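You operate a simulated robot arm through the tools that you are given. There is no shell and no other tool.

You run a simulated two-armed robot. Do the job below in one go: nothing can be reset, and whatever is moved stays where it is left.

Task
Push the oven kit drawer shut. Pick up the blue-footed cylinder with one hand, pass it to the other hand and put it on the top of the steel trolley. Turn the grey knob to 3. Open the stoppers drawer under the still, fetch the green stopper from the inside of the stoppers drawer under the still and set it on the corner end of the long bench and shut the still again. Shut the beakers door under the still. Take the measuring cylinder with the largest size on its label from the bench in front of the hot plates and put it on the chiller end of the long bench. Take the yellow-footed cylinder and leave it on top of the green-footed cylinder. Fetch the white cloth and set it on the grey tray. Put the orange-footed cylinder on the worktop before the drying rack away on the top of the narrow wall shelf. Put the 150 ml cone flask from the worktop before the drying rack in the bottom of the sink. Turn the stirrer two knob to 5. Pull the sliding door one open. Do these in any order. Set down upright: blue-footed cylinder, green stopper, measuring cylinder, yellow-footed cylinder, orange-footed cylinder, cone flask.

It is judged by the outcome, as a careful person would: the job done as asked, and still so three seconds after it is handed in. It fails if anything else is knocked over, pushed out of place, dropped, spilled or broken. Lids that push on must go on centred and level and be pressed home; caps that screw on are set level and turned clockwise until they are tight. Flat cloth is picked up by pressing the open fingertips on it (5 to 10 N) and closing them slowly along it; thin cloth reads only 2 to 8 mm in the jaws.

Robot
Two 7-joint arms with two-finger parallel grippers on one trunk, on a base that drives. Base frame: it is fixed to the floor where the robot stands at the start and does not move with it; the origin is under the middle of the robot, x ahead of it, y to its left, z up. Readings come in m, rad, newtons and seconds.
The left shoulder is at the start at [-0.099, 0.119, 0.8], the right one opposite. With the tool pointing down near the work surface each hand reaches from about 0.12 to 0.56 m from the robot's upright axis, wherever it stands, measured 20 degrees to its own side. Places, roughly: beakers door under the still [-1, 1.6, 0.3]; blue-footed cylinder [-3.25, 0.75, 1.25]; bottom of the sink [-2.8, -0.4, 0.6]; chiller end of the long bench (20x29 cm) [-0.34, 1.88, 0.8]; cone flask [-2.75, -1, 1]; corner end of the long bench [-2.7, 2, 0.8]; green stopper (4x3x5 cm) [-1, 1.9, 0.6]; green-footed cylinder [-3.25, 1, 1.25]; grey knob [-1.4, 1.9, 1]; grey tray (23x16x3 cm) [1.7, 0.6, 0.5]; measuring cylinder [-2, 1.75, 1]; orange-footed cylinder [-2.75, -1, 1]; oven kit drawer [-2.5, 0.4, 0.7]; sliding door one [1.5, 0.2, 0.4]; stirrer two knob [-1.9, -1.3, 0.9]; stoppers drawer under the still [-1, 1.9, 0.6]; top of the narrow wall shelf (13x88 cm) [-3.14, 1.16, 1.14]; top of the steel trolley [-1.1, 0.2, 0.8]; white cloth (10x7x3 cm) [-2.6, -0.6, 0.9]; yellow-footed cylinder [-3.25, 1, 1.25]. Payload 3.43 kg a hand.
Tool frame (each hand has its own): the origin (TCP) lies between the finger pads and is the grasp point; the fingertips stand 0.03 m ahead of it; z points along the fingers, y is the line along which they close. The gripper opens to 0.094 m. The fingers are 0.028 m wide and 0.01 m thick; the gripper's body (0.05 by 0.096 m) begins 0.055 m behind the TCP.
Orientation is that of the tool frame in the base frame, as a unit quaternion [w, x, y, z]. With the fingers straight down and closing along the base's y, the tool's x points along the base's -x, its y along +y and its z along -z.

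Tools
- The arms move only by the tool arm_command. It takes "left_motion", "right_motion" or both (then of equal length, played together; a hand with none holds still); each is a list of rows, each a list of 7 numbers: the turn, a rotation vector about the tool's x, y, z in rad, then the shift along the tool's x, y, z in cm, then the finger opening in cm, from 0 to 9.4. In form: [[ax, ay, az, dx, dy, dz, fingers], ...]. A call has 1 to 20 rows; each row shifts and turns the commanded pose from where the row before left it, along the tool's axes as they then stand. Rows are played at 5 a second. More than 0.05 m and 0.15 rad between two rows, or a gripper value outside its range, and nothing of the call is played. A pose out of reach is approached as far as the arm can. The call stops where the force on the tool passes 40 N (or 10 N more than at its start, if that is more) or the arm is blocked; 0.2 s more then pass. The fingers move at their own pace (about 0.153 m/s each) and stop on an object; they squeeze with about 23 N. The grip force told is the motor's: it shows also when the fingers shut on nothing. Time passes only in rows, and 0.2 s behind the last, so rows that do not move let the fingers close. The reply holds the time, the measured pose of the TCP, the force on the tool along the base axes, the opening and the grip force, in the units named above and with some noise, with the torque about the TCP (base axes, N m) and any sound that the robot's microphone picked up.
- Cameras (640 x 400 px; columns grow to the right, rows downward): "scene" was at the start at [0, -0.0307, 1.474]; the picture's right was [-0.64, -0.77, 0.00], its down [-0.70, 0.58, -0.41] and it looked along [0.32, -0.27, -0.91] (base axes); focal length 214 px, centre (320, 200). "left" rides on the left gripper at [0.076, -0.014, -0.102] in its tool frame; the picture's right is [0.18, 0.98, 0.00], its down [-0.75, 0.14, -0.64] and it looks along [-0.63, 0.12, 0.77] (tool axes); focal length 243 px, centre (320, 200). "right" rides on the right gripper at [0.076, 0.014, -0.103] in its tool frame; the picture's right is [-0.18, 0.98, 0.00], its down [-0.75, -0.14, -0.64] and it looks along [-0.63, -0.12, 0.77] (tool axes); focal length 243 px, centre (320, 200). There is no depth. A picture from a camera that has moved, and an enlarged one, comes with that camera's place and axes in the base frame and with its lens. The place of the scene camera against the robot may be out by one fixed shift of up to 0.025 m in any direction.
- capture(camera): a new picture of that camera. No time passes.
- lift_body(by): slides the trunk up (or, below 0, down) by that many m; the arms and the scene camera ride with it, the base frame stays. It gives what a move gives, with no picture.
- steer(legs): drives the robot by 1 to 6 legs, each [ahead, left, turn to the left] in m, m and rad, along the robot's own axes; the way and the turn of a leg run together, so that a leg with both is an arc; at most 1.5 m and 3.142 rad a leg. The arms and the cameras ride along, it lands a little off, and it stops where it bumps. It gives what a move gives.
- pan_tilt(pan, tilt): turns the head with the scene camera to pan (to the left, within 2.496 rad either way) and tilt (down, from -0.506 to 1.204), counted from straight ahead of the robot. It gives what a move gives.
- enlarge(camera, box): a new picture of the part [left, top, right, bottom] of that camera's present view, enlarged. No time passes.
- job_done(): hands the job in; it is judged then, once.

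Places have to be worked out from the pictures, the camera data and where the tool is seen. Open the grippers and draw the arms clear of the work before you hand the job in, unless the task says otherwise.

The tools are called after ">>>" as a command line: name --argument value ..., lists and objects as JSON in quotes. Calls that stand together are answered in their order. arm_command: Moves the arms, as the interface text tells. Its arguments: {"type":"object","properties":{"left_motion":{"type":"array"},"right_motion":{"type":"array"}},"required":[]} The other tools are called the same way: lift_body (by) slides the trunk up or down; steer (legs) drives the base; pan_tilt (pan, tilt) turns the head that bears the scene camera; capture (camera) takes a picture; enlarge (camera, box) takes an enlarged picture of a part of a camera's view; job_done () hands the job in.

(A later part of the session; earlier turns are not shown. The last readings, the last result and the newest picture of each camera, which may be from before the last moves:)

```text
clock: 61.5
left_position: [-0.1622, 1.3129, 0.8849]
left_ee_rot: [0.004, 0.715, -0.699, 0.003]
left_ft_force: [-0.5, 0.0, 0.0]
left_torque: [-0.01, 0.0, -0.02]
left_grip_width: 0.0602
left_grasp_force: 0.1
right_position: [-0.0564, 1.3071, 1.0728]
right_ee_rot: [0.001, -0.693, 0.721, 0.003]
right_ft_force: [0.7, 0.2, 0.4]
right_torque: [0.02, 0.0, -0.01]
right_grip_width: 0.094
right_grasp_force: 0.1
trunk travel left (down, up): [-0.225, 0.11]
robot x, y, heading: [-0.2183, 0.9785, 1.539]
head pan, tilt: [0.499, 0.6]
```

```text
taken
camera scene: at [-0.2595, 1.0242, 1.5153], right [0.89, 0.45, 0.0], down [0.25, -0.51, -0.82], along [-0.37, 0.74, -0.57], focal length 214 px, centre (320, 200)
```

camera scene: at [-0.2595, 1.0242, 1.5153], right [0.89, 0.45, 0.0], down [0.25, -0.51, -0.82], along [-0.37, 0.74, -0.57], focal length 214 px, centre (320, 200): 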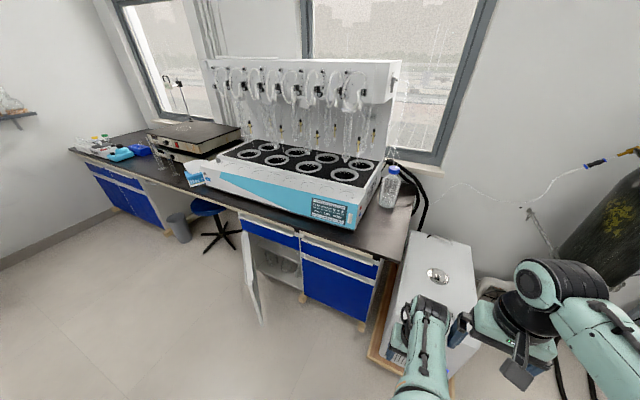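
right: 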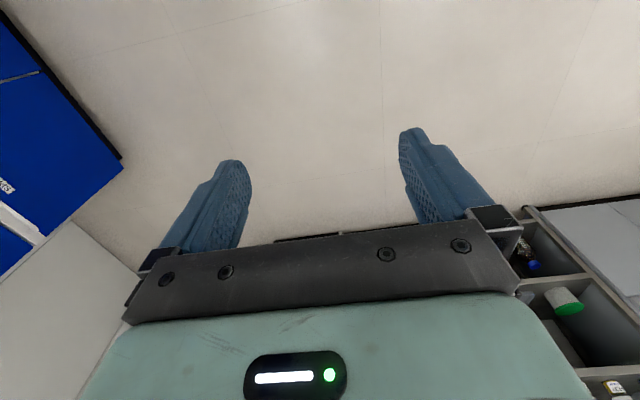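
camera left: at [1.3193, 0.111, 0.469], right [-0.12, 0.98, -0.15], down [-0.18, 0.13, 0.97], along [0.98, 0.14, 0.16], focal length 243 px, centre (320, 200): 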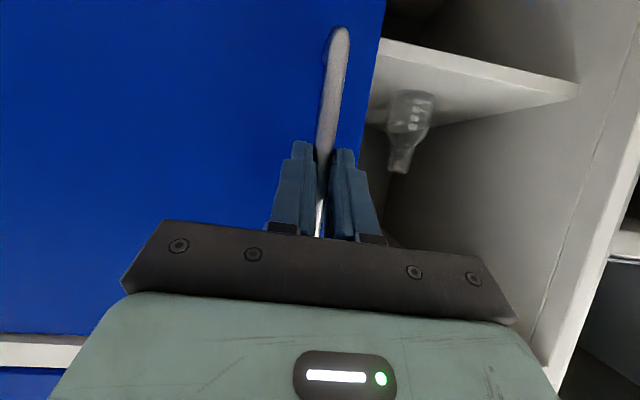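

Good view of the still bench. I enlarge the cabinets and the hot-plate area.

>>> enlarge --camera "scene" --box '[220, 170, 420, 330]'

>>> enlarge --camera "scene" --box '[60, 60, 260, 220]'

>>> enlarge --camera "scene" --box '[140, 100, 240, 190]'

```text
2.50 times, centred on (320, 250) of scene
camera zoom: at [-0.2595, 1.0242, 1.5153], right [0.89, 0.45, 0.0], down [0.25, -0.51, -0.82], along [-0.37, 0.74, -0.57], focal length 536 px, centre (320, 75)
```

zoom: 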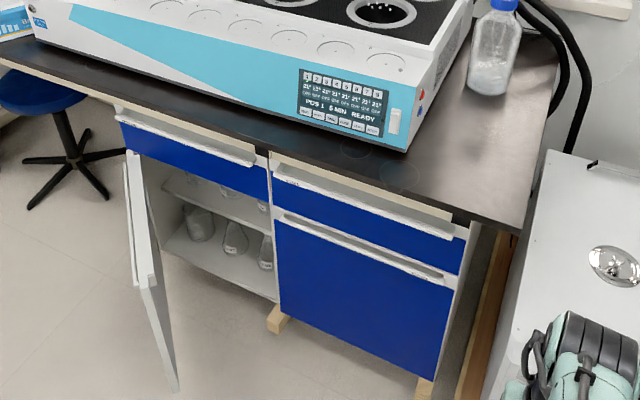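

```text
2.50 times, centred on (160, 140) of scene
camera zoom: at [-0.2595, 1.0242, 1.5153], right [0.89, 0.45, 0.0], down [0.25, -0.51, -0.82], along [-0.37, 0.74, -0.57], focal length 536 px, centre (720, 350)
```

zoom: 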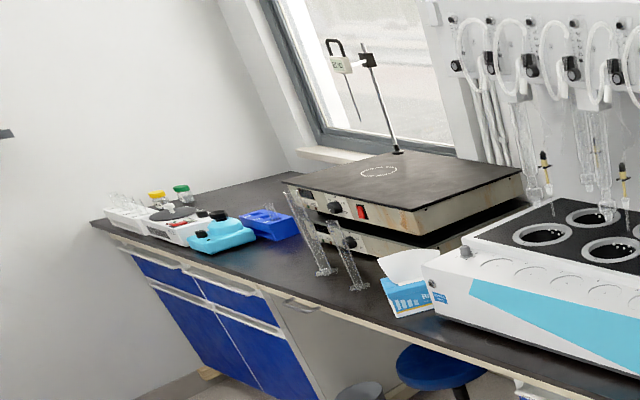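

```text
4.44 times, centred on (190, 145) of scene
camera zoom: at [-0.2595, 1.0242, 1.5153], right [0.89, 0.45, 0.0], down [0.25, -0.51, -0.82], along [-0.37, 0.74, -0.57], focal length 953 px, centre (898, 444)
```

zoom: 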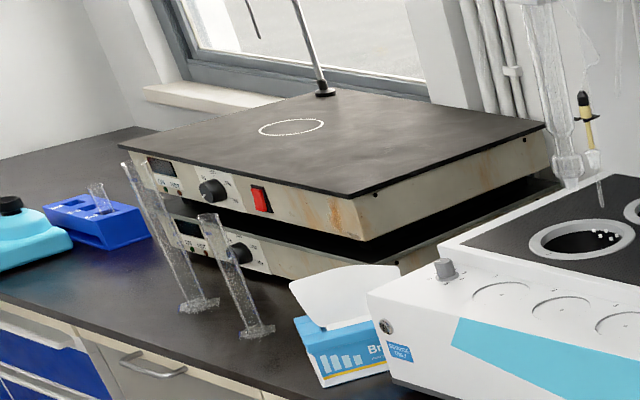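

The grey knob sits on the still's top-left corner; the beakers door is about 40° open with its free edge near (-0.85, 1.45), and the stoppers drawer is the one above it. I drive sideways to shut that door first.

>>> steer --legs '[[0, 0.5, 0.034]]'

>>> lift_body --by -0.22

>>> pan_tilt --pan 0.3 --tilt 0.8

>>> capture --camera "scene"

```text
clock: 66.5
left_position: [-0.6856, 1.3225, 0.8855]
left_ee_rot: [0.003, 0.728, -0.685, 0.003]
left_ft_force: [1.0, -0.2, -0.5]
left_torque: [-0.03, 0.04, -0.01]
left_grip_width: 0.06
left_grasp_force: 0.1
right_position: [-0.5776, 1.3203, 1.0737]
right_ee_rot: [-0.002, 0.707, -0.707, -0.003]
right_ft_force: [0.6, 0.1, -0.3]
right_torque: [0.0, -0.02, 0.02]
right_grip_width: 0.0941
right_grasp_force: 0.0
trunk travel left (down, up): [-0.225, 0.11]
robot x, y, heading: [-0.7211, 0.9877, 1.577]
head pan, tilt: [0.499, 0.6]
```

```text
clock: 68.8
left_position: [-0.6849, 1.3238, 0.6655]
left_ee_rot: [0.004, 0.728, -0.685, 0.003]
left_ft_force: [0.7, 0.3, 0.0]
left_torque: [-0.01, 0.01, 0.01]
left_grip_width: 0.06
left_grasp_force: 0.1
right_position: [-0.5784, 1.3206, 0.8524]
right_ee_rot: [-0.003, 0.707, -0.707, -0.004]
right_ft_force: [-0.2, 0.7, 1.0]
right_torque: [-0.01, 0.04, 0.02]
right_grip_width: 0.0941
right_grasp_force: 0.1
trunk travel left (down, up): [-0.005, 0.33]
robot x, y, heading: [-0.7241, 0.9886, 1.573]
head pan, tilt: [0.499, 0.6]
```

```text
clock: 69.6
left_position: [-0.6853, 1.3231, 0.6655]
left_ee_rot: [0.004, 0.728, -0.685, 0.003]
left_ft_force: [0.6, -0.1, -0.1]
left_torque: [-0.04, -0.01, 0.04]
left_grip_width: 0.0598
left_grasp_force: 0.0
right_position: [-0.5793, 1.3211, 0.8518]
right_ee_rot: [-0.002, 0.707, -0.707, -0.003]
right_ft_force: [0.1, 1.2, 0.2]
right_torque: [0.01, 0.01, 0.0]
right_grip_width: 0.0939
right_grasp_force: 0.1
trunk travel left (down, up): [-0.005, 0.33]
robot x, y, heading: [-0.7236, 0.9927, 1.577]
head pan, tilt: [0.3, 0.799]
```

```text
taken
camera scene: at [-0.7523, 1.0788, 1.2762], right [0.95, 0.3, 0.0], down [0.21, -0.68, -0.7], along [-0.21, 0.67, -0.72], focal length 214 px, centre (320, 200)
```

scene: 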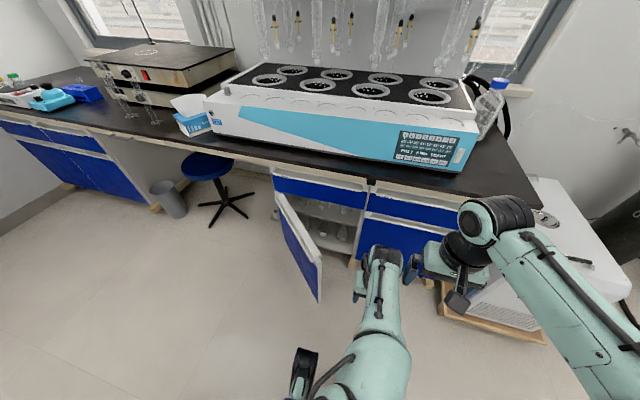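

The door's free edge is near (-0.86, 1.43). I bring the closed left fist in front of it, low, before pushing.

>>> arm_command --left_motion '[[0, 0, 0, 0, 3, 0, 0], [0, 0, 0, 0, 4, 0, 0], [0, 0, 0, 0, 4, 1, 0], [0, 0, 0, 0, 4, 2, 0], [0, 0, 0, 0, 3, 3, 0], [0, 0, 0, 0, 0, 4, 0], [0, 0, 0, 0, 0, 4, 0], [0, 0, 0, 0, 0, 4, 0]]'

>>> capture --camera "scene"

>>> capture --camera "left"

```text
clock: 71.4
left_position: [-0.866, 1.3104, 0.4852]
left_ee_rot: [0.004, 0.729, -0.685, 0.003]
left_ft_force: [-0.5, 0.1, -0.7]
left_torque: [-0.03, 0.0, -0.02]
left_grip_width: 0.0
left_grasp_force: 22.7
right_position: [-0.578, 1.3209, 0.8524]
right_ee_rot: [0.002, -0.707, 0.707, 0.003]
right_ft_force: [0.8, -0.6, -0.5]
right_torque: [0.0, 0.01, 0.02]
right_grip_width: 0.094
right_grasp_force: 0.2
trunk travel left (down, up): [-0.005, 0.33]
robot x, y, heading: [-0.7229, 0.9909, 1.575]
head pan, tilt: [0.3, 0.799]
```

```text
taken
camera scene: at [-0.7523, 1.079, 1.2762], right [0.95, 0.3, 0.0], down [0.21, -0.68, -0.7], along [-0.21, 0.67, -0.72], focal length 214 px, centre (320, 200)
```

scene: 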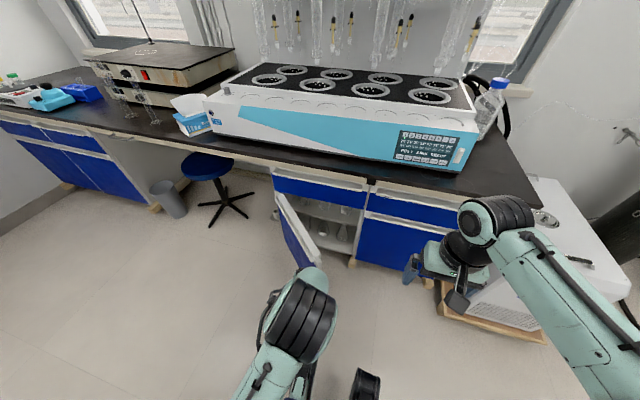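

```text
taken
camera left: at [-0.8473, 1.2346, 0.5878], right [-0.97, -0.24, 0.0], down [-0.19, 0.75, 0.64], along [-0.16, 0.62, -0.77], focal length 243 px, centre (320, 200)
```

left: 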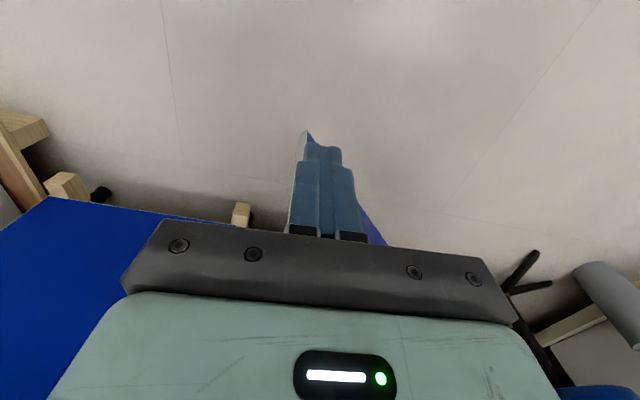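

The fist lines up with the free edge; I shift 3 cm further onto the outer face and push forward.

>>> arm_command --left_motion '[[0, 0, 0, 0, 3, 0, 0], [0, 0, 0, -2, 0, 0, 0], [0, 0, 0, -2, 0, 0, 0], [0, 0, 0, -2, 0, 0, 0], [0, 0, 0, -2, 0, 0, 0], [0, 0, 0, -2, 0, 0, 0], [0, 0, 0, -2, 0, 0, 0], [0, 0, 0, -2, 0, 0, 0], [0, 0, 0, -2, 0, 0, 0], [0, 0, 0, -2, 0, 0, 0], [0, 0, 0, -2, 0, 0, 0]]'

>>> capture --camera "scene"

```text
clock: 73.8
left_position: [-0.8762, 1.4106, 0.4945]
left_ee_rot: [0.004, 0.728, -0.686, 0.002]
left_ft_force: [-0.4, 0.6, -0.2]
left_torque: [0.01, -0.04, -0.01]
left_grip_width: 0.0001
left_grasp_force: 23.1
left hand out of reach, approached as far as the arm can: row 6, 7, 8, 9, 10, 11
right_position: [-0.5783, 1.3207, 0.8533]
right_ee_rot: [-0.002, 0.707, -0.707, -0.003]
right_ft_force: [1.0, 1.0, 0.6]
right_torque: [-0.03, 0.0, 0.02]
right_grip_width: 0.0941
right_grasp_force: 0.0
trunk travel left (down, up): [-0.005, 0.33]
robot x, y, heading: [-0.7272, 0.9874, 1.574]
head pan, tilt: [0.3, 0.799]
```

```text
taken
camera scene: at [-0.7523, 1.0788, 1.2762], right [0.95, 0.3, 0.0], down [0.21, -0.68, -0.7], along [-0.21, 0.67, -0.72], focal length 214 px, centre (320, 200)
```

scene: 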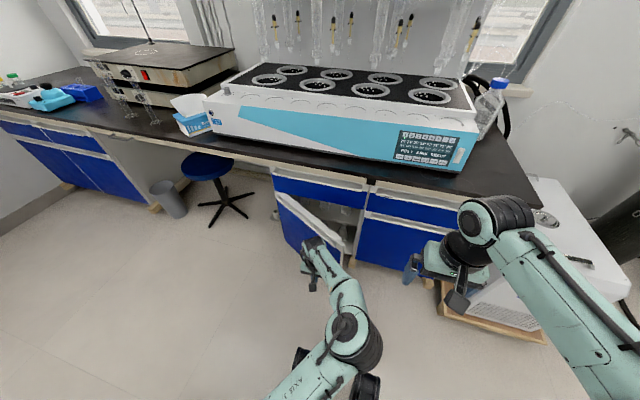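

The arm is at its reach limit but the door moved. I drive ahead to finish the push with the base.

>>> steer --legs '[[0.2, 0, 0]]'

>>> capture --camera "scene"

```text
clock: 75.3
left_position: [-0.873, 1.6069, 0.4946]
left_ee_rot: [0.003, 0.727, -0.687, 0.003]
left_ft_force: [-0.1, 0.0, 0.0]
left_torque: [0.0, -0.01, 0.0]
left_grip_width: 0.0
left_grasp_force: 22.7
right_position: [-0.5766, 1.5152, 0.8514]
right_ee_rot: [0.002, -0.705, 0.709, 0.003]
right_ft_force: [-0.1, -0.2, -0.1]
right_torque: [-0.01, -0.03, 0.02]
right_grip_width: 0.0938
right_grasp_force: 0.0
trunk travel left (down, up): [-0.005, 0.33]
robot x, y, heading: [-0.7251, 1.1816, 1.566]
head pan, tilt: [0.3, 0.799]
```

```text
taken
camera scene: at [-0.7517, 1.274, 1.2762], right [0.96, 0.29, 0.0], down [0.21, -0.69, -0.7], along [-0.2, 0.67, -0.72], focal length 214 px, centre (320, 200)
```

scene: 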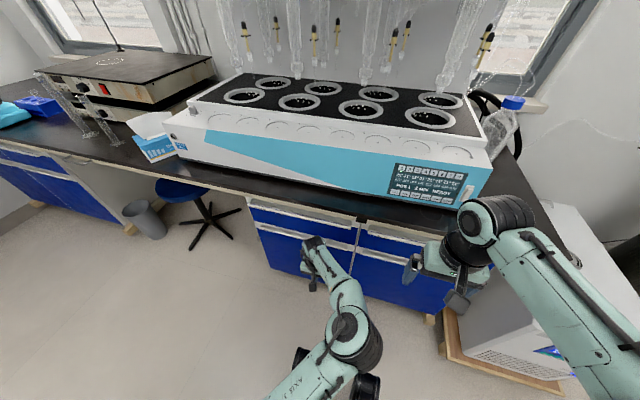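

The door looks nearly closed. I nudge ahead slightly to make sure it is fully home and look at the result closely.

>>> steer --legs '[[0.025, 0, 0]]'

>>> enlarge --camera "scene" --box '[220, 170, 420, 330]'

>>> capture --camera "left"

```text
clock: 76.2
left_position: [-0.8725, 1.6308, 0.4949]
left_ee_rot: [0.003, 0.726, -0.688, 0.003]
left_ft_force: [-0.2, -0.4, -0.4]
left_torque: [-0.01, -0.03, -0.02]
left_grip_width: 0.0003
left_grasp_force: 23.2
right_position: [-0.5765, 1.54, 0.8523]
right_ee_rot: [0.001, -0.705, 0.709, 0.004]
right_ft_force: [-0.1, 1.2, -0.1]
right_torque: [-0.04, 0.0, 0.03]
right_grip_width: 0.0939
right_grasp_force: 0.0
trunk travel left (down, up): [-0.005, 0.33]
robot x, y, heading: [-0.7247, 1.2056, 1.57]
head pan, tilt: [0.3, 0.799]
```

```text
2.50 times, centred on (320, 250) of scene
camera zoom: at [-0.7517, 1.2987, 1.2762], right [0.96, 0.29, 0.0], down [0.21, -0.69, -0.7], along [-0.2, 0.67, -0.72], focal length 536 px, centre (320, 75)
```

zoom: 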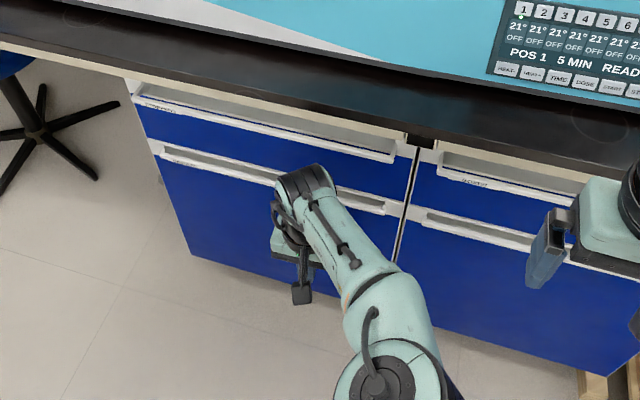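

```text
taken
camera left: at [-0.8545, 1.5561, 0.5977], right [-0.97, -0.24, 0.0], down [-0.18, 0.75, 0.64], along [-0.15, 0.62, -0.77], focal length 243 px, centre (320, 200)
```

left: 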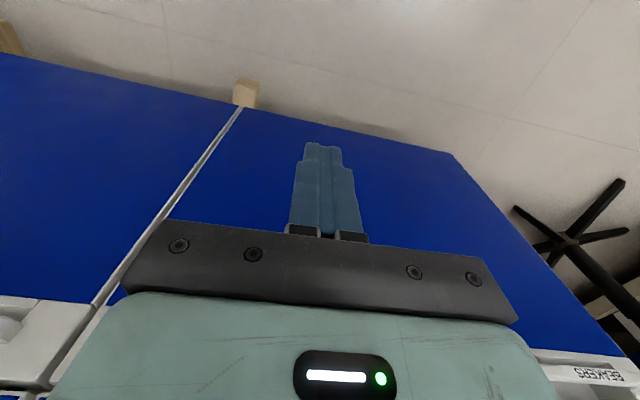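

The BEAKERS door looks flush. One more small nudge to confirm contact force.

>>> steer --legs '[[0.03, 0, 0]]'

>>> enlarge --camera "left" --box '[80, 20, 480, 320]'

```text
clock: 77.0
left_position: [-0.871, 1.6621, 0.4951]
left_ee_rot: [0.004, 0.726, -0.687, 0.003]
left_ft_force: [0.3, -0.6, -0.5]
left_torque: [0.0, -0.03, -0.01]
left_grip_width: 0.0003
left_grasp_force: 22.5
right_position: [-0.5754, 1.57, 0.8518]
right_ee_rot: [0.002, -0.706, 0.709, 0.003]
right_ft_force: [0.1, 0.6, -0.1]
right_torque: [-0.04, 0.02, 0.01]
right_grip_width: 0.0939
right_grasp_force: 0.0
trunk travel left (down, up): [-0.005, 0.33]
robot x, y, heading: [-0.7262, 1.2359, 1.566]
head pan, tilt: [0.3, 0.799]
```

```text
1.33 times, centred on (280, 170) of left
camera zoom: at [-0.8544, 1.5863, 0.5977], right [-0.97, -0.24, 0.0], down [-0.18, 0.75, 0.64], along [-0.15, 0.62, -0.77], focal length 324 px, centre (373, 240)
```

zoom: 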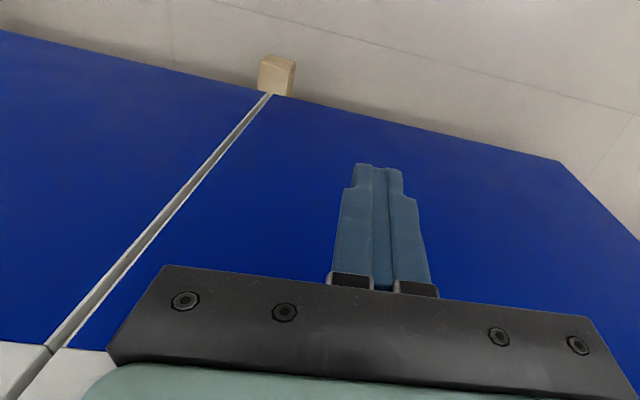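

No contact force yet, so I continue another few cm until the fist meets the closed door.

>>> steer --legs '[[0.03, 0, 0]]'

>>> enlarge --camera "left" --box '[80, 20, 480, 320]'

```text
clock: 77.9
left_position: [-0.8716, 1.6725, 0.4971]
left_ee_rot: [0.004, 0.731, -0.683, 0.005]
left_ft_force: [-0.5, 0.2, -0.5]
left_torque: [0.01, 0.02, 0.0]
left_grip_width: 0.0
left_grasp_force: 22.3
right_position: [-0.5758, 1.5886, 0.8551]
right_ee_rot: [0.003, -0.705, 0.709, 0.005]
right_ft_force: [0.3, -0.1, 0.2]
right_torque: [0.04, 0.0, -0.06]
right_grip_width: 0.094
right_grasp_force: 0.1
trunk travel left (down, up): [-0.005, 0.33]
robot x, y, heading: [-0.7278, 1.2578, 1.569]
head pan, tilt: [0.3, 0.799]
stopped in leg 1: the robot was blocked; the commanded pose is now the measured one
```

```text
1.33 times, centred on (280, 170) of left
camera zoom: at [-0.8529, 1.5983, 0.5994], right [-0.97, -0.25, 0.0], down [-0.19, 0.75, 0.63], along [-0.16, 0.61, -0.77], focal length 324 px, centre (373, 240)
```

zoom: 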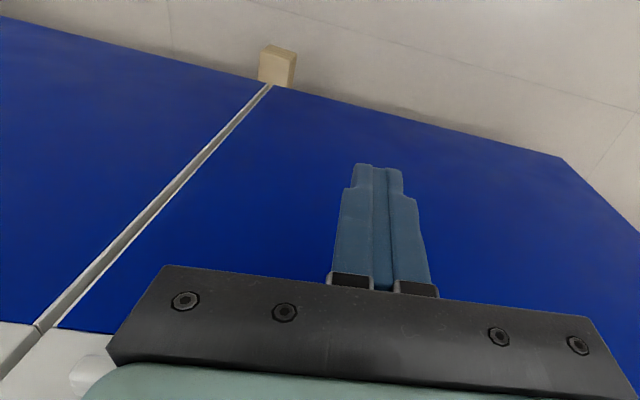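

Blocked against the closed cabinet: the beakers door is shut. I back off and look at the stoppers drawer and its pull lip.

>>> steer --legs '[[-0.25, 0, 0]]'

>>> arm_command --left_motion '[[0, 0, 0, 2, 0, -4, 6], [0, 0, 0, 2, 0, -5, 6], [0, 0, 0, 2, 0, -5, 6], [0, 0, 0, 2, 0, -4, 6], [0, 0, 0, 2, 0, 0, 6]]'

>>> pan_tilt --pan 0.2 --tilt 0.7

>>> capture --camera "scene"

>>> enlarge --camera "scene" --box '[220, 160, 420, 290]'

```text
clock: 79.7
left_position: [-0.8717, 1.4242, 0.4929]
left_ee_rot: [0.006, 0.73, -0.684, 0.007]
left_ft_force: [-0.2, 0.5, 0.3]
left_torque: [0.0, 0.0, -0.01]
left_grip_width: 0.0
left_grasp_force: 22.9
right_position: [-0.5771, 1.3405, 0.8508]
right_ee_rot: [0.002, -0.705, 0.709, 0.003]
right_ft_force: [-0.7, -0.8, -0.3]
right_torque: [0.03, 0.0, 0.03]
right_grip_width: 0.094
right_grasp_force: 0.2
trunk travel left (down, up): [-0.005, 0.33]
robot x, y, heading: [-0.7237, 1.0122, 1.569]
head pan, tilt: [0.3, 0.799]
```

```text
refused: row 2 steps farther than a row can; nothing moved
```

```text
clock: 80.4
left_position: [-0.8727, 1.4252, 0.4928]
left_ee_rot: [0.007, 0.73, -0.683, 0.007]
left_ft_force: [-0.8, -0.5, -0.6]
left_torque: [0.0, -0.02, 0.0]
left_grip_width: 0.0005
left_grasp_force: 22.9
right_position: [-0.5755, 1.3421, 0.853]
right_ee_rot: [0.002, -0.705, 0.709, 0.003]
right_ft_force: [0.4, 0.1, -0.3]
right_torque: [-0.01, 0.0, -0.02]
right_grip_width: 0.094
right_grasp_force: 0.1
trunk travel left (down, up): [-0.005, 0.33]
robot x, y, heading: [-0.7261, 1.0119, 1.566]
head pan, tilt: [0.201, 0.7]
```

```text
taken
camera scene: at [-0.7447, 1.1061, 1.2844], right [0.98, 0.2, 0.0], down [0.13, -0.63, -0.76], along [-0.15, 0.75, -0.64], focal length 214 px, centre (320, 200)
```

scene: 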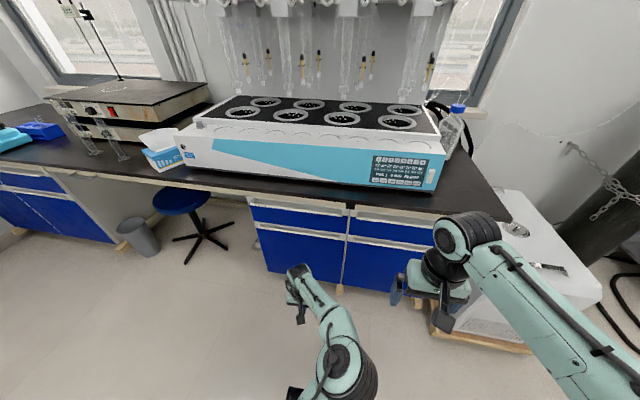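

```text
3.08 times, centred on (320, 225) of scene
camera zoom: at [-0.7447, 1.1061, 1.2844], right [0.98, 0.2, 0.0], down [0.13, -0.63, -0.76], along [-0.15, 0.75, -0.64], focal length 660 px, centre (320, 123)
```

zoom: 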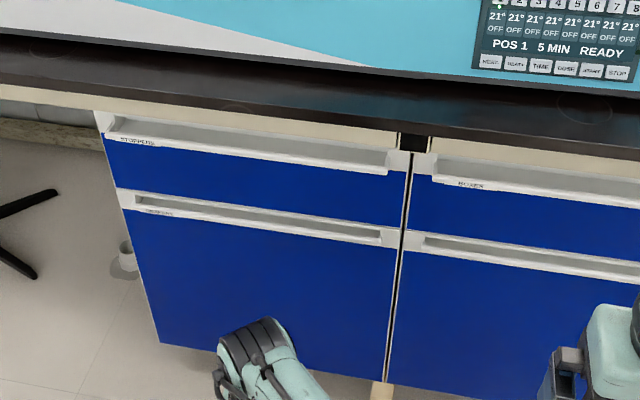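

The stoppers drawer has a full-width channel lip at about y≈1.67, z≈0.74 (label STOPPERS). I raise the trunk, and turn the left hand 90° so the fingers can straddle the lip front-to-back.

>>> lift_body --by 0.22

>>> arm_command --left_motion '[[0, 0, 0.1428, 2, 0, -3, 6], [0, 0, 0.1428, 0, 0, -4, 6], [0, 0, 0.1428, 0, 0, -4, 6], [0, 0, 0.1428, 0, 0, -4, 6], [0, 0, 0.1428, 0, 0, 0, 6], [0, 0, 0.1428, 0, 0, 0, 6], [0, 0, 0.1428, 0, 0, 0, 6], [0, 0, 0.1428, 0, 0, 0, 6], [0, 0, 0.1428, 0, 0, 0, 6], [0, 0, 0.1428, 0, 0, 0, 6], [0, 0, 0.1, 0, 0, 0, 6]]'

```text
clock: 82.7
left_position: [-0.8727, 1.4321, 0.75]
left_ee_rot: [-0.018, 0.729, -0.684, -0.016]
left_ft_force: [0.0, -0.5, -0.7]
left_torque: [-0.02, 0.04, -0.03]
left_grip_width: 0.0
left_grasp_force: 23.2
right_position: [-0.5758, 1.3414, 1.0723]
right_ee_rot: [0.001, -0.705, 0.709, 0.003]
right_ft_force: [0.3, 0.7, -0.2]
right_torque: [-0.03, 0.04, 0.0]
right_grip_width: 0.0939
right_grasp_force: 0.0
trunk travel left (down, up): [-0.225, 0.11]
robot x, y, heading: [-0.7217, 1.0133, 1.567]
head pan, tilt: [0.201, 0.7]
```

```text
clock: 85.1
left_position: [-0.8704, 1.4048, 0.9006]
left_ee_rot: [0.002, -0.052, 0.998, 0.023]
left_ft_force: [-0.5, 0.3, -1.1]
left_torque: [-0.02, -0.04, -0.01]
left_grip_width: 0.0597
left_grasp_force: 0.1
right_position: [-0.5761, 1.3408, 1.0722]
right_ee_rot: [0.002, -0.705, 0.709, 0.003]
right_ft_force: [0.7, 0.2, 0.2]
right_torque: [0.02, -0.02, 0.01]
right_grip_width: 0.0939
right_grasp_force: 0.0
trunk travel left (down, up): [-0.225, 0.11]
robot x, y, heading: [-0.7255, 1.0086, 1.571]
head pan, tilt: [0.201, 0.7]
```

Hand turned. I correct the small tilt/yaw, shift 6 cm left toward the drawer's centre and drive ahead 0.2 m.

>>> arm_command --left_motion '[[0.046, 0.004, 0.104, 0, 0, 0, 6], [0, 0, 0, 3, 0, 0, 6], [0, 0, 0, 3, 0, 0, 6]]'

>>> steer --legs '[[0.2, 0, 0]]'

>>> capture --camera "left"

>>> enlarge --camera "scene" --box '[200, 140, 420, 290]'

```text
clock: 85.9
left_position: [-0.9309, 1.4065, 0.8984]
left_ee_rot: [0.0, -0.002, 1.0, 0.001]
left_ft_force: [0.6, 0.2, -0.7]
left_torque: [-0.01, -0.01, 0.03]
left_grip_width: 0.0599
left_grasp_force: 0.2
right_position: [-0.5765, 1.3406, 1.0736]
right_ee_rot: [0.001, -0.706, 0.709, 0.003]
right_ft_force: [0.4, 0.3, 0.3]
right_torque: [0.01, 0.02, 0.02]
right_grip_width: 0.0937
right_grasp_force: 0.1
trunk travel left (down, up): [-0.225, 0.11]
robot x, y, heading: [-0.7268, 1.012, 1.571]
head pan, tilt: [0.201, 0.7]
```

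```text
clock: 87.6
left_position: [-0.9292, 1.6117, 0.8978]
left_ee_rot: [0.0, 0.0, 1.0, 0.0]
left_ft_force: [0.0, -0.6, -0.5]
left_torque: [-0.01, 0.04, 0.0]
left_grip_width: 0.0602
left_grasp_force: 0.1
right_position: [-0.575, 1.5449, 1.0719]
right_ee_rot: [0.002, -0.704, 0.71, 0.003]
right_ft_force: [-0.6, 1.1, -0.8]
right_torque: [-0.03, -0.04, 0.03]
right_grip_width: 0.094
right_grasp_force: 0.0
trunk travel left (down, up): [-0.225, 0.11]
robot x, y, heading: [-0.723, 1.2153, 1.569]
head pan, tilt: [0.201, 0.7]
```

```text
taken
camera left: at [-1.0057, 1.5961, 1.0001], right [-0.18, 0.98, 0.0], down [0.75, 0.14, 0.64], along [0.63, 0.12, -0.77], focal length 243 px, centre (320, 200)
```

left: 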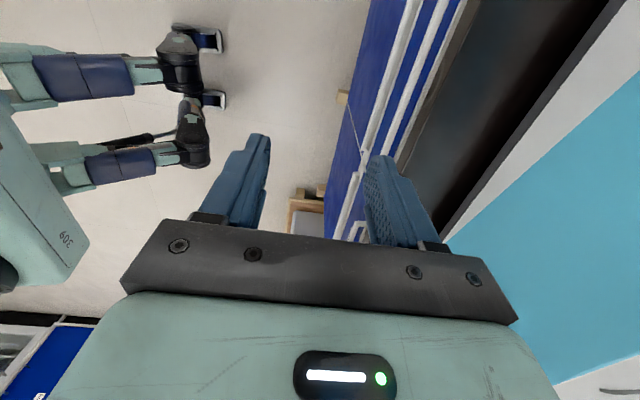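

```text
2.67 times, centred on (310, 215) of scene
camera zoom: at [-0.7437, 1.2623, 1.5067], right [0.98, 0.19, 0.0], down [0.12, -0.63, -0.76], along [-0.15, 0.75, -0.64], focal length 572 px, centre (347, 160)
```

zoom: 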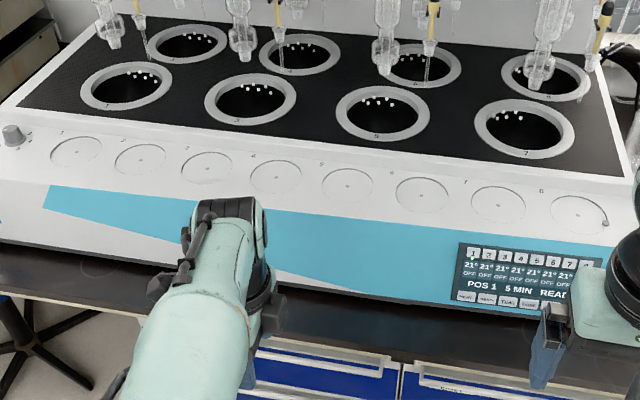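

I enlarge the hand camera view to locate the lip edges relative to the fingers.

>>> enlarge --camera "left" --box '[300, 0, 500, 250]'

```text
1.60 times, centred on (400, 125) of left
camera zoom: at [-1.0057, 1.5961, 1.0001], right [-0.18, 0.98, 0.0], down [0.75, 0.14, 0.64], along [0.63, 0.12, -0.77], focal length 388 px, centre (192, 320)
```

zoom: 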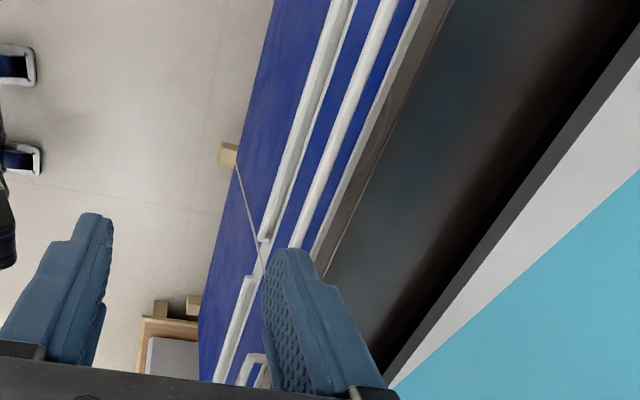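

The readings differ a little on the lip's height; I check with the right hand's camera, which looks forward-down at the drawers.

>>> capture --camera "right"

```text
taken
camera right: at [-0.5892, 1.4687, 1.1754], right [-0.98, 0.19, 0.0], down [0.15, 0.75, 0.65], along [0.12, 0.63, -0.76], focal length 243 px, centre (320, 200)
```

right: 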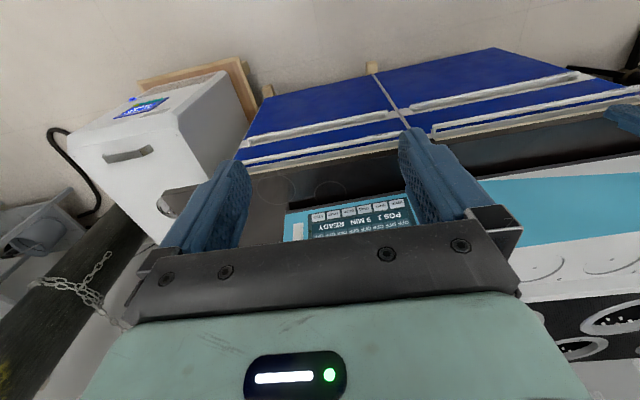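

Triangulated lip: y≈1.735, z≈0.665, lower than thought. I lower the left hand in front of the lip to see its profile close up.

>>> arm_command --left_motion '[[0, 0, 0, 0, -2, 4, 6], [0, 0, 0, 0, -1, 4, 6], [0, 0, 0, 0, 0, 4, 6]]'

>>> enlarge --camera "left" --box '[300, 0, 540, 250]'

>>> capture --camera "left"

```text
clock: 88.4
left_position: [-0.9309, 1.581, 0.7781]
left_ee_rot: [-0.001, -0.001, 1.0, 0.0]
left_ft_force: [0.0, -0.5, -0.2]
left_torque: [-0.02, 0.02, -0.02]
left_grip_width: 0.0602
left_grasp_force: 0.1
right_position: [-0.5731, 1.5442, 1.0716]
right_ee_rot: [0.001, -0.704, 0.71, 0.002]
right_ft_force: [0.0, -0.5, 0.2]
right_torque: [0.01, 0.03, 0.0]
right_grip_width: 0.0938
right_grasp_force: 0.1
trunk travel left (down, up): [-0.225, 0.11]
robot x, y, heading: [-0.7247, 1.215, 1.564]
head pan, tilt: [0.201, 0.7]
```

```text
1.60 times, centred on (420, 125) of left
camera zoom: at [-1.0073, 1.5669, 0.8798], right [-0.18, 0.98, 0.0], down [0.76, 0.14, 0.64], along [0.63, 0.12, -0.77], focal length 388 px, centre (160, 320)
```

zoom: 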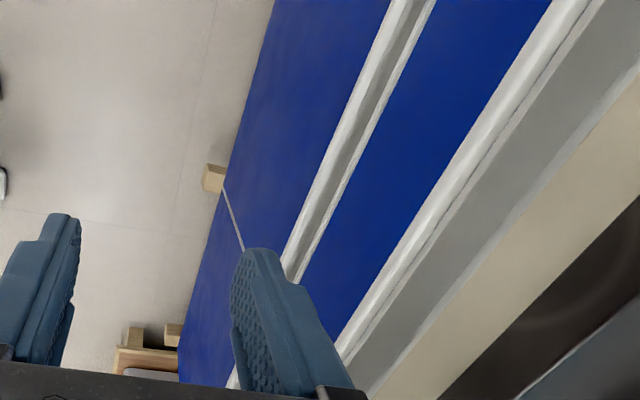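

```text
taken
camera left: at [-1.0073, 1.5669, 0.8798], right [-0.18, 0.98, 0.0], down [0.76, 0.14, 0.64], along [0.63, 0.12, -0.77], focal length 243 px, centre (320, 200)
```

left: 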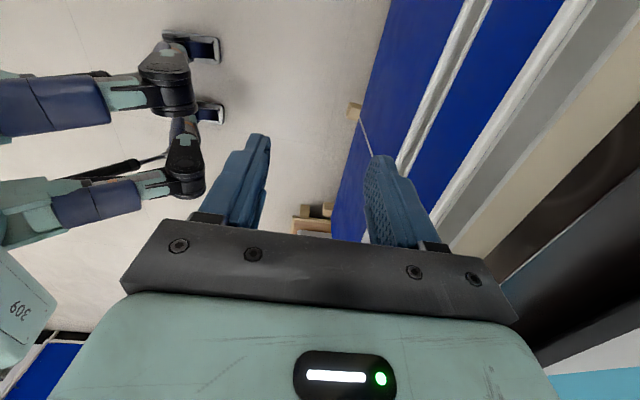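

The lip's bead is at y≈1.737–1.752, z≈0.67 with an upward-open trough behind it (to y≈1.776). I tilt the hand 25° forward and approach so the far finger can hook behind the bead.

>>> arm_command --left_motion '[[-0.1453, 0, 0, 0, 0, 0, 6], [-0.1453, 0, 0, 0, 0, 0, 6], [-0.1453, 0, 0, 0, 0, 0, 6], [0, 0, 0, 0, 2.5, 2.9, 6], [0, 0, 0, 0, 2.5, 2.9, 6], [0, 0, 0, 0, 2.5, 2.9, 6], [0, 0, 0, 0, 2.5, 2.9, 6]]'

>>> capture --camera "left"

>>> enlarge --camera "scene" --box '[220, 180, 380, 300]'

```text
clock: 90.0
left_position: [-0.9101, 1.6749, 0.7528]
left_ee_rot: [-0.002, -0.006, 0.977, 0.213]
left_ft_force: [-16.6, -32.6, -4.9]
left_torque: [0.73, -0.41, 0.0]
left_grip_width: 0.0414
left_grasp_force: 0.0
left hand out of reach, approached as far as the arm can: row 6, 7
right_position: [-0.5763, 1.5418, 1.0723]
right_ee_rot: [0.004, -0.705, 0.71, 0.003]
right_ft_force: [0.3, -0.8, 0.0]
right_torque: [0.0, -0.01, 0.01]
right_grip_width: 0.0938
right_grasp_force: 0.1
trunk travel left (down, up): [-0.225, 0.11]
robot x, y, heading: [-0.7242, 1.215, 1.57]
head pan, tilt: [0.201, 0.7]
```

```text
taken
camera left: at [-0.9857, 1.6168, 0.8386], right [-0.19, 0.89, 0.41], down [0.76, -0.13, 0.64], along [0.62, 0.44, -0.65], focal length 243 px, centre (320, 200)
```

left: 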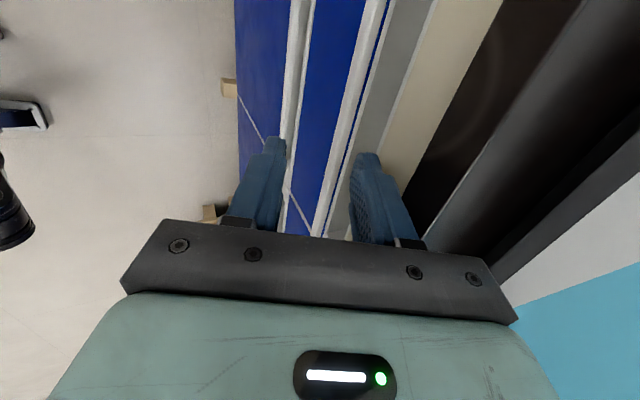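

```text
3.33 times, centred on (300, 240) of scene
camera zoom: at [-0.7459, 1.2573, 1.5067], right [0.98, 0.2, 0.0], down [0.13, -0.63, -0.77], along [-0.15, 0.75, -0.64], focal length 715 px, centre (387, 67)
```

zoom: 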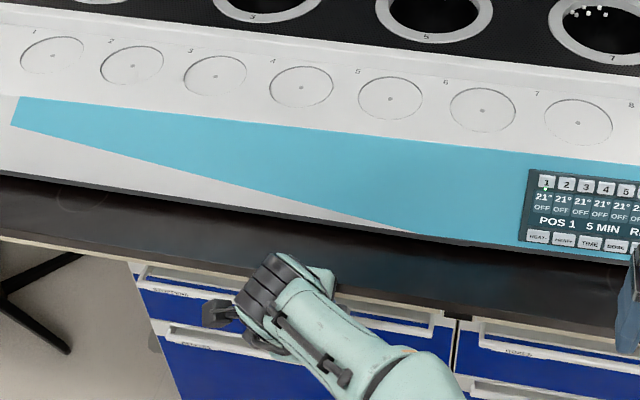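

The far finger touched the counter's front edge (y≈1.72, overhanging the lip). I back off, tilt the hand to 45° and lower it so it comes in under the counter edge.

>>> arm_command --left_motion '[[0, 0, 0, 0, -3, -1, 6], [0, 0, 0, 0, -3, 0, 6], [0, 0, 0, 0, -3, 2, 6], [-0.12, 0, 0, 0, 0, 0, 6], [-0.12, 0, 0, 0, 0, 0, 6], [-0.11, 0, 0, 0, 0, 0, 6]]'

>>> capture --camera "left"

```text
clock: 91.4
left_position: [-0.8682, 1.6659, 0.7693]
left_ee_rot: [-0.003, -0.007, 0.929, 0.37]
left_ft_force: [-8.5, -8.0, -30.6]
left_torque: [-1.03, 0.32, 0.2]
left_grip_width: 0.0448
left_grasp_force: 0.0
left hand out of reach, approached as far as the arm can: row 4, 5, 6
right_position: [-0.5764, 1.5453, 1.0725]
right_ee_rot: [0.002, -0.705, 0.71, 0.003]
right_ft_force: [0.3, -0.6, -0.1]
right_torque: [-0.02, -0.04, -0.03]
right_grip_width: 0.0941
right_grasp_force: 0.0
trunk travel left (down, up): [-0.225, 0.11]
robot x, y, heading: [-0.7229, 1.2129, 1.568]
head pan, tilt: [0.201, 0.7]
```

```text
taken
camera left: at [-0.9433, 1.5837, 0.8336], right [-0.19, 0.71, 0.67], down [0.76, -0.33, 0.56], along [0.62, 0.62, -0.48], focal length 243 px, centre (320, 200)
```

left: 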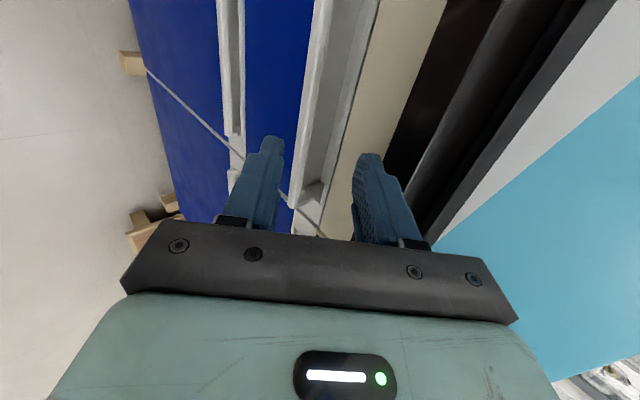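

That pose is near the left arm's limits. I retreat the left hand and test whether the right arm handles this tilted orientation better.

>>> arm_command --left_motion '[[0, 0, 0, 0, -3, -1.6, 6], [0, 0, 0, 0, -3, -1.6, 6], [0, 0, 0, 0, -3, -1.6, 6], [0, 0, 0, 0, 0, -3, 6], [0, 0, 0, 0, 0, -3, 6], [0, 0, 0, 0, 0, 0, 6], [0, 0, 0, 0, 0, 0, 6], [0, 0, 0, 0, 0, 0, 6], [0, 0, 0, 0, 0, 0, 6], [0, 0, 0, 0, 0, 0, 6], [0, 0, 0, 0, 0, 0, 6], [0, 0, 0, 0, 0, 0, 6], [0, 0, 0, 0, 0, 0, 6], [0, 0, 0, 0, 0, 0, 6], [0, 0, 0, 0, 0, 0, 6], [0, 0, 0, 0, 0, 0, 6], [0, 0, 0, 0, 0, 0, 6]]' --right_motion '[[0, 0, 0.1428, 0, 0, 0, 6], [0, 0, 0.1428, 0, 0, 0, 6], [0, 0, 0.1428, 0, 0, 0, 6], [0, 0, 0.1428, 0, 0, 0, 6], [0, 0, 0.1428, 0, 0, 0, 6], [0, 0, 0.1428, 0, 0, 0, 6], [0, 0, 0.1428, 0, 0, 0, 6], [0, 0, 0.1428, 0, 0, 0, 6], [0, 0, 0.1428, 0, 0, 0, 6], [0, 0, 0.1428, 0, 0, 0, 6], [0, 0, 0.1428, 0, 0, 0, 6], [-0.131, 0, 0, 0, 0, 0, 6], [-0.131, 0, 0, 0, 0, 0, 6], [-0.131, 0, 0, 0, 0, 0, 6], [-0.131, 0, 0, 0, 0, 0, 6], [-0.131, 0, 0, 0, 0, 0, 6], [-0.131, 0, 0, 0, 0, 0, 6]]'

```text
clock: 91.6
left_position: [-0.8665, 1.6612, 0.769]
left_ee_rot: [-0.006, -0.006, 0.931, 0.366]
left_ft_force: [-1.2, -7.8, -15.1]
left_torque: [-0.55, -0.23, 0.15]
left_grip_width: 0.0513
left_grasp_force: 0.0
left hand out of reach, approached as far as the arm can: row 1
right_position: [-0.5737, 1.5443, 1.0732]
right_ee_rot: [0.002, -0.696, 0.718, 0.003]
right_ft_force: [0.2, 0.3, -0.4]
right_torque: [0.01, 0.01, 0.0]
right_grip_width: 0.06
right_grasp_force: 0.0
trunk travel left (down, up): [-0.225, 0.11]
robot x, y, heading: [-0.7221, 1.2118, 1.567]
head pan, tilt: [0.201, 0.7]
stopped in row 1 (left hand): the force on the tool passed its limit at 47 N (the readings are from after the stop); the commanded pose is now the measured one
```

The commanded pose is reset to the measured one; I retreat the left hand straight back and down in small steps.

>>> arm_command --left_motion '[[0, 0, 0, 0, -1, 0, 6], [0, 0, 0, 0, -2, 0, 6], [0, 0, 0, 0, -3, 0, 6], [0, 0, 0, 0, -3, -1, 6], [0, 0, 0, 0, -2, -3, 6]]'

```text
clock: 92.8
left_position: [-0.83, 1.6033, 0.7926]
left_ee_rot: [-0.005, -0.007, 0.929, 0.37]
left_ft_force: [-0.5, 0.1, -0.1]
left_torque: [-0.01, 0.0, 0.0]
left_grip_width: 0.0601
left_grasp_force: 0.1
left hand out of reach, approached as far as the arm can: row 1, 2, 3, 4, 5
right_position: [-0.5742, 1.5437, 1.0721]
right_ee_rot: [0.002, -0.695, 0.719, 0.003]
right_ft_force: [-0.7, 0.0, -0.4]
right_torque: [0.04, 0.0, 0.0]
right_grip_width: 0.0598
right_grasp_force: 0.0
trunk travel left (down, up): [-0.225, 0.11]
robot x, y, heading: [-0.7236, 1.212, 1.565]
head pan, tilt: [0.201, 0.7]
```

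Left hand is free. Now I test the right arm in the turned-and-tilted orientation, while untilting the left.

>>> arm_command --left_motion '[[0.13, 0, 0, 0, 0, -2, 6], [0.13, 0, 0, 0, 0, -2, 6], [0.13, 0, 0, 0, 0, -2, 6], [0.13, 0, 0, 0, 0, -2, 6], [0.13, 0, 0, 0, 0, 0, 6], [0.11, 0, 0, 0, 0, 0, 6], [0, 0, 0, 0, 0, 0, 6], [0, 0, 0, 0, 0, 0, 6], [0, 0, 0, 0, 0, 0, 6], [0, 0, 0, 0, 0, 0, 6], [0, 0, 0, 0, 0, 0, 6], [0, 0, 0, 0, 0, 0, 6], [0, 0, 0, 0, 0, 0, 6], [0, 0, 0, 0, 0, 0, 6], [0, 0, 0, 0, 0, 0, 6], [0, 0, 0, 0, 0, 0, 6], [0, 0, 0, 0, 0, 0, 6]]' --right_motion '[[0, 0, 0.1428, 0, 0, 0, 6], [0, 0, 0.1428, 0, 0, 0, 6], [0, 0, 0.1428, 0, 0, 0, 6], [0, 0, 0.1428, 0, 0, 0, 6], [0, 0, 0.1428, 0, 0, 0, 6], [0, 0, 0.1428, 0, 0, 0, 6], [0, 0, 0.1428, 0, 0, 0, 6], [0, 0, 0.1428, 0, 0, 0, 6], [0, 0, 0.1428, 0, 0, 0, 6], [0, 0, 0.1428, 0, 0, 0, 6], [0, 0, 0.1428, 0, 0, 0, 6], [-0.131, 0, 0, 0, 0, 0, 6], [-0.131, 0, 0, 0, 0, 0, 6], [-0.131, 0, 0, 0, 0, 0, 6], [-0.131, 0, 0, 0, 0, 0, 6], [-0.131, 0, 0, 0, 0, 0, 6], [-0.131, 0, 0, 0, 0, 0, 6]]'

```text
clock: 96.4
left_position: [-0.8301, 1.5629, 0.8598]
left_ee_rot: [-0.002, -0.007, 1.0, -0.001]
left_ft_force: [-0.9, 0.1, 0.3]
left_torque: [0.02, 0.02, 0.04]
left_grip_width: 0.0601
left_grasp_force: 0.0
right_position: [-0.5745, 1.5449, 1.0725]
right_ee_rot: [0.006, 0.016, 0.922, 0.388]
right_ft_force: [-0.4, 0.2, 0.8]
right_torque: [0.0, -0.02, -0.01]
right_grip_width: 0.0602
right_grasp_force: 0.0
trunk travel left (down, up): [-0.225, 0.11]
robot x, y, heading: [-0.7241, 1.2126, 1.567]
head pan, tilt: [0.201, 0.7]
```

The right arm takes that orientation comfortably. I shift the robot left so the right hand faces the middle of the drawer.

>>> steer --legs '[[0, 0.36, 0]]'

>>> arm_command --right_motion '[[-0.012, 0.0, 0.035, 0, 0, 0, 6]]'

>>> capture --camera "right"

```text
clock: 100.1
left_position: [-1.1848, 1.5652, 0.8595]
left_ee_rot: [-0.003, -0.006, 1.0, -0.001]
left_ft_force: [0.3, -0.4, 0.4]
left_torque: [0.03, 0.0, 0.01]
left_grip_width: 0.06
left_grasp_force: 0.0
right_position: [-0.9303, 1.5459, 1.0724]
right_ee_rot: [0.006, 0.016, 0.922, 0.386]
right_ft_force: [0.1, -0.5, 0.4]
right_torque: [0.03, 0.0, 0.04]
right_grip_width: 0.06
right_grasp_force: 0.1
trunk travel left (down, up): [-0.225, 0.11]
robot x, y, heading: [-1.0812, 1.2142, 1.561]
head pan, tilt: [0.201, 0.7]
```

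```text
clock: 100.5
left_position: [-1.1854, 1.5649, 0.8593]
left_ee_rot: [-0.002, -0.006, 1.0, 0.0]
left_ft_force: [0.0, 0.1, -1.0]
left_torque: [0.03, 0.02, 0.02]
left_grip_width: 0.0601
left_grasp_force: 0.0
right_position: [-0.9294, 1.546, 1.073]
right_ee_rot: [-0.001, 0.032, 0.92, 0.392]
right_ft_force: [0.2, -0.2, -0.3]
right_torque: [0.0, 0.0, 0.05]
right_grip_width: 0.06
right_grasp_force: 0.0
trunk travel left (down, up): [-0.225, 0.11]
robot x, y, heading: [-1.0744, 1.2143, 1.565]
head pan, tilt: [0.201, 0.7]
```

```text
taken
camera right: at [-1.0081, 1.4866, 1.1572], right [0.24, 0.67, 0.7], down [0.73, -0.6, 0.32], along [0.64, 0.43, -0.63], focal length 243 px, centre (320, 200)
```

right: 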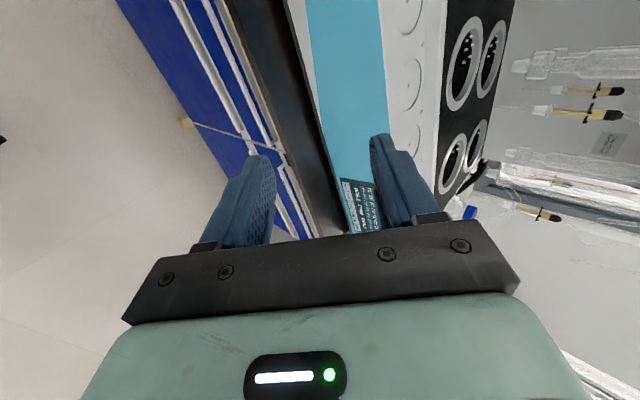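

Good. I correct yaw, tilt to ~55° and lower the right hand in front of the lip, staying clear of the counter edge.

>>> arm_command --right_motion '[[0.02, 0.023, -0.06, 0, 0, 0, 6], [-0.09, 0, 0, 0, 0, 0, 6], [-0.085, 0, 0, 0, 0, 0, 6], [0, 0, 0, 0, -3.85, 2.7, 6], [0, 0, 0, 0, -3.85, 2.7, 6], [0, 0, 0, 0, -3.85, 2.7, 6], [0, 0, 0, 0, -3.85, 2.7, 6], [0, 0, 0, 0, -3.85, 2.7, 6], [0, 0, 0, 0, -3.85, 2.7, 6], [0, 0, 0, 0, -3.85, 2.7, 6], [0, 0, 0, 0, -3.85, 2.7, 6]]'

>>> capture --camera "right"

```text
clock: 101.7
left_position: [-1.189, 1.5639, 0.8642]
left_ee_rot: [0.003, -0.01, 1.0, 0.002]
left_ft_force: [-0.3, -0.1, -1.1]
left_torque: [0.01, -0.01, 0.02]
left_grip_width: 0.06
left_grasp_force: 0.1
right_position: [-1.0042, 1.5151, 1.0546]
right_ee_rot: [-0.082, -0.052, 0.855, 0.509]
right_ft_force: [9.7, -1.8, -8.1]
right_torque: [0.89, 0.24, 1.06]
right_grip_width: 0.06
right_grasp_force: 0.1
trunk travel left (down, up): [-0.225, 0.11]
robot x, y, heading: [-1.0789, 1.2142, 1.562]
head pan, tilt: [0.201, 0.7]
stopped in row 5 (right hand): the force on the tool passed its limit at 133 N (the readings are from after the stop); the commanded pose is now the measured one
```

```text
taken
camera right: at [-1.0596, 1.421, 1.1229], right [0.18, 0.5, 0.85], down [0.86, -0.49, 0.11], along [0.47, 0.71, -0.52], focal length 243 px, centre (320, 200)
```

right: 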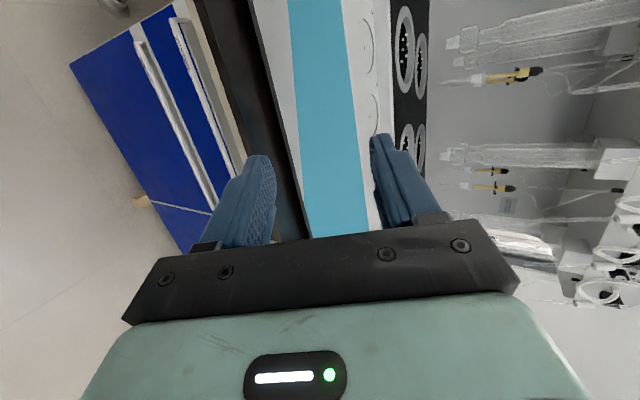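

The right arm bumped something, probably the left arm. I look before continuing.

>>> capture --camera "scene"

>>> pan_tilt --pan 0.0 --tilt 1.1

>>> capture --camera "scene"

```text
taken
camera scene: at [-1.1026, 1.2617, 1.5067], right [0.98, 0.19, 0.0], down [0.13, -0.63, -0.77], along [-0.15, 0.75, -0.64], focal length 214 px, centre (320, 200)
```

scene: 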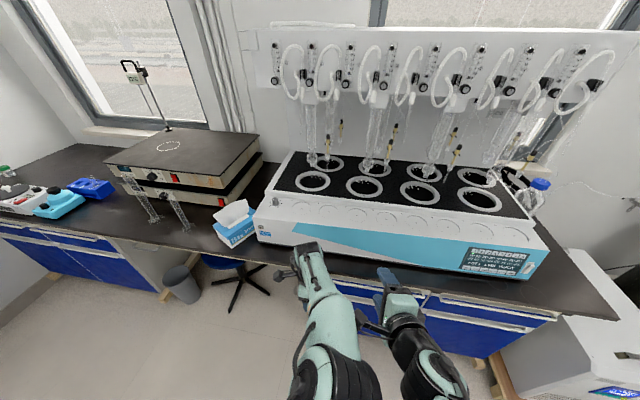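

```text
clock: 102.6
left_position: [-1.1861, 1.5656, 0.8633]
left_ee_rot: [0.001, -0.01, 1.0, 0.003]
left_ft_force: [0.0, -1.0, 0.3]
left_torque: [-0.01, 0.03, 0.0]
left_grip_width: 0.0599
left_grasp_force: 0.2
right_position: [-1.0028, 1.5168, 1.0538]
right_ee_rot: [-0.083, -0.05, 0.856, 0.508]
right_ft_force: [23.2, -2.2, -18.6]
right_torque: [2.08, 0.56, 2.49]
right_grip_width: 0.0601
right_grasp_force: 0.1
trunk travel left (down, up): [-0.225, 0.11]
robot x, y, heading: [-1.0787, 1.2163, 1.564]
head pan, tilt: [0.0, 1.1]
```

```text
taken
camera scene: at [-1.0832, 1.2436, 1.4768], right [1.0, -0.01, 0.0], down [-0.01, -0.89, -0.45], along [0.0, 0.45, -0.89], focal length 214 px, centre (320, 200)
```

scene: 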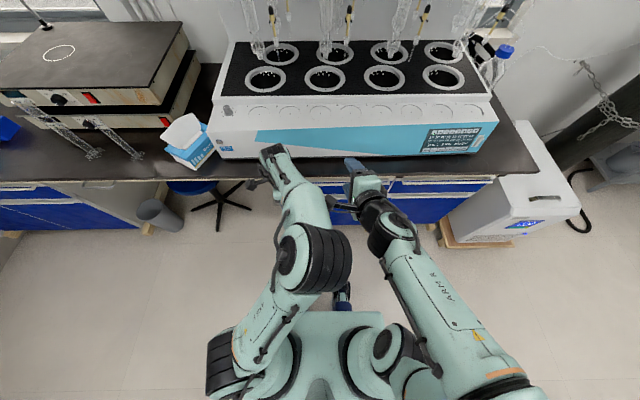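

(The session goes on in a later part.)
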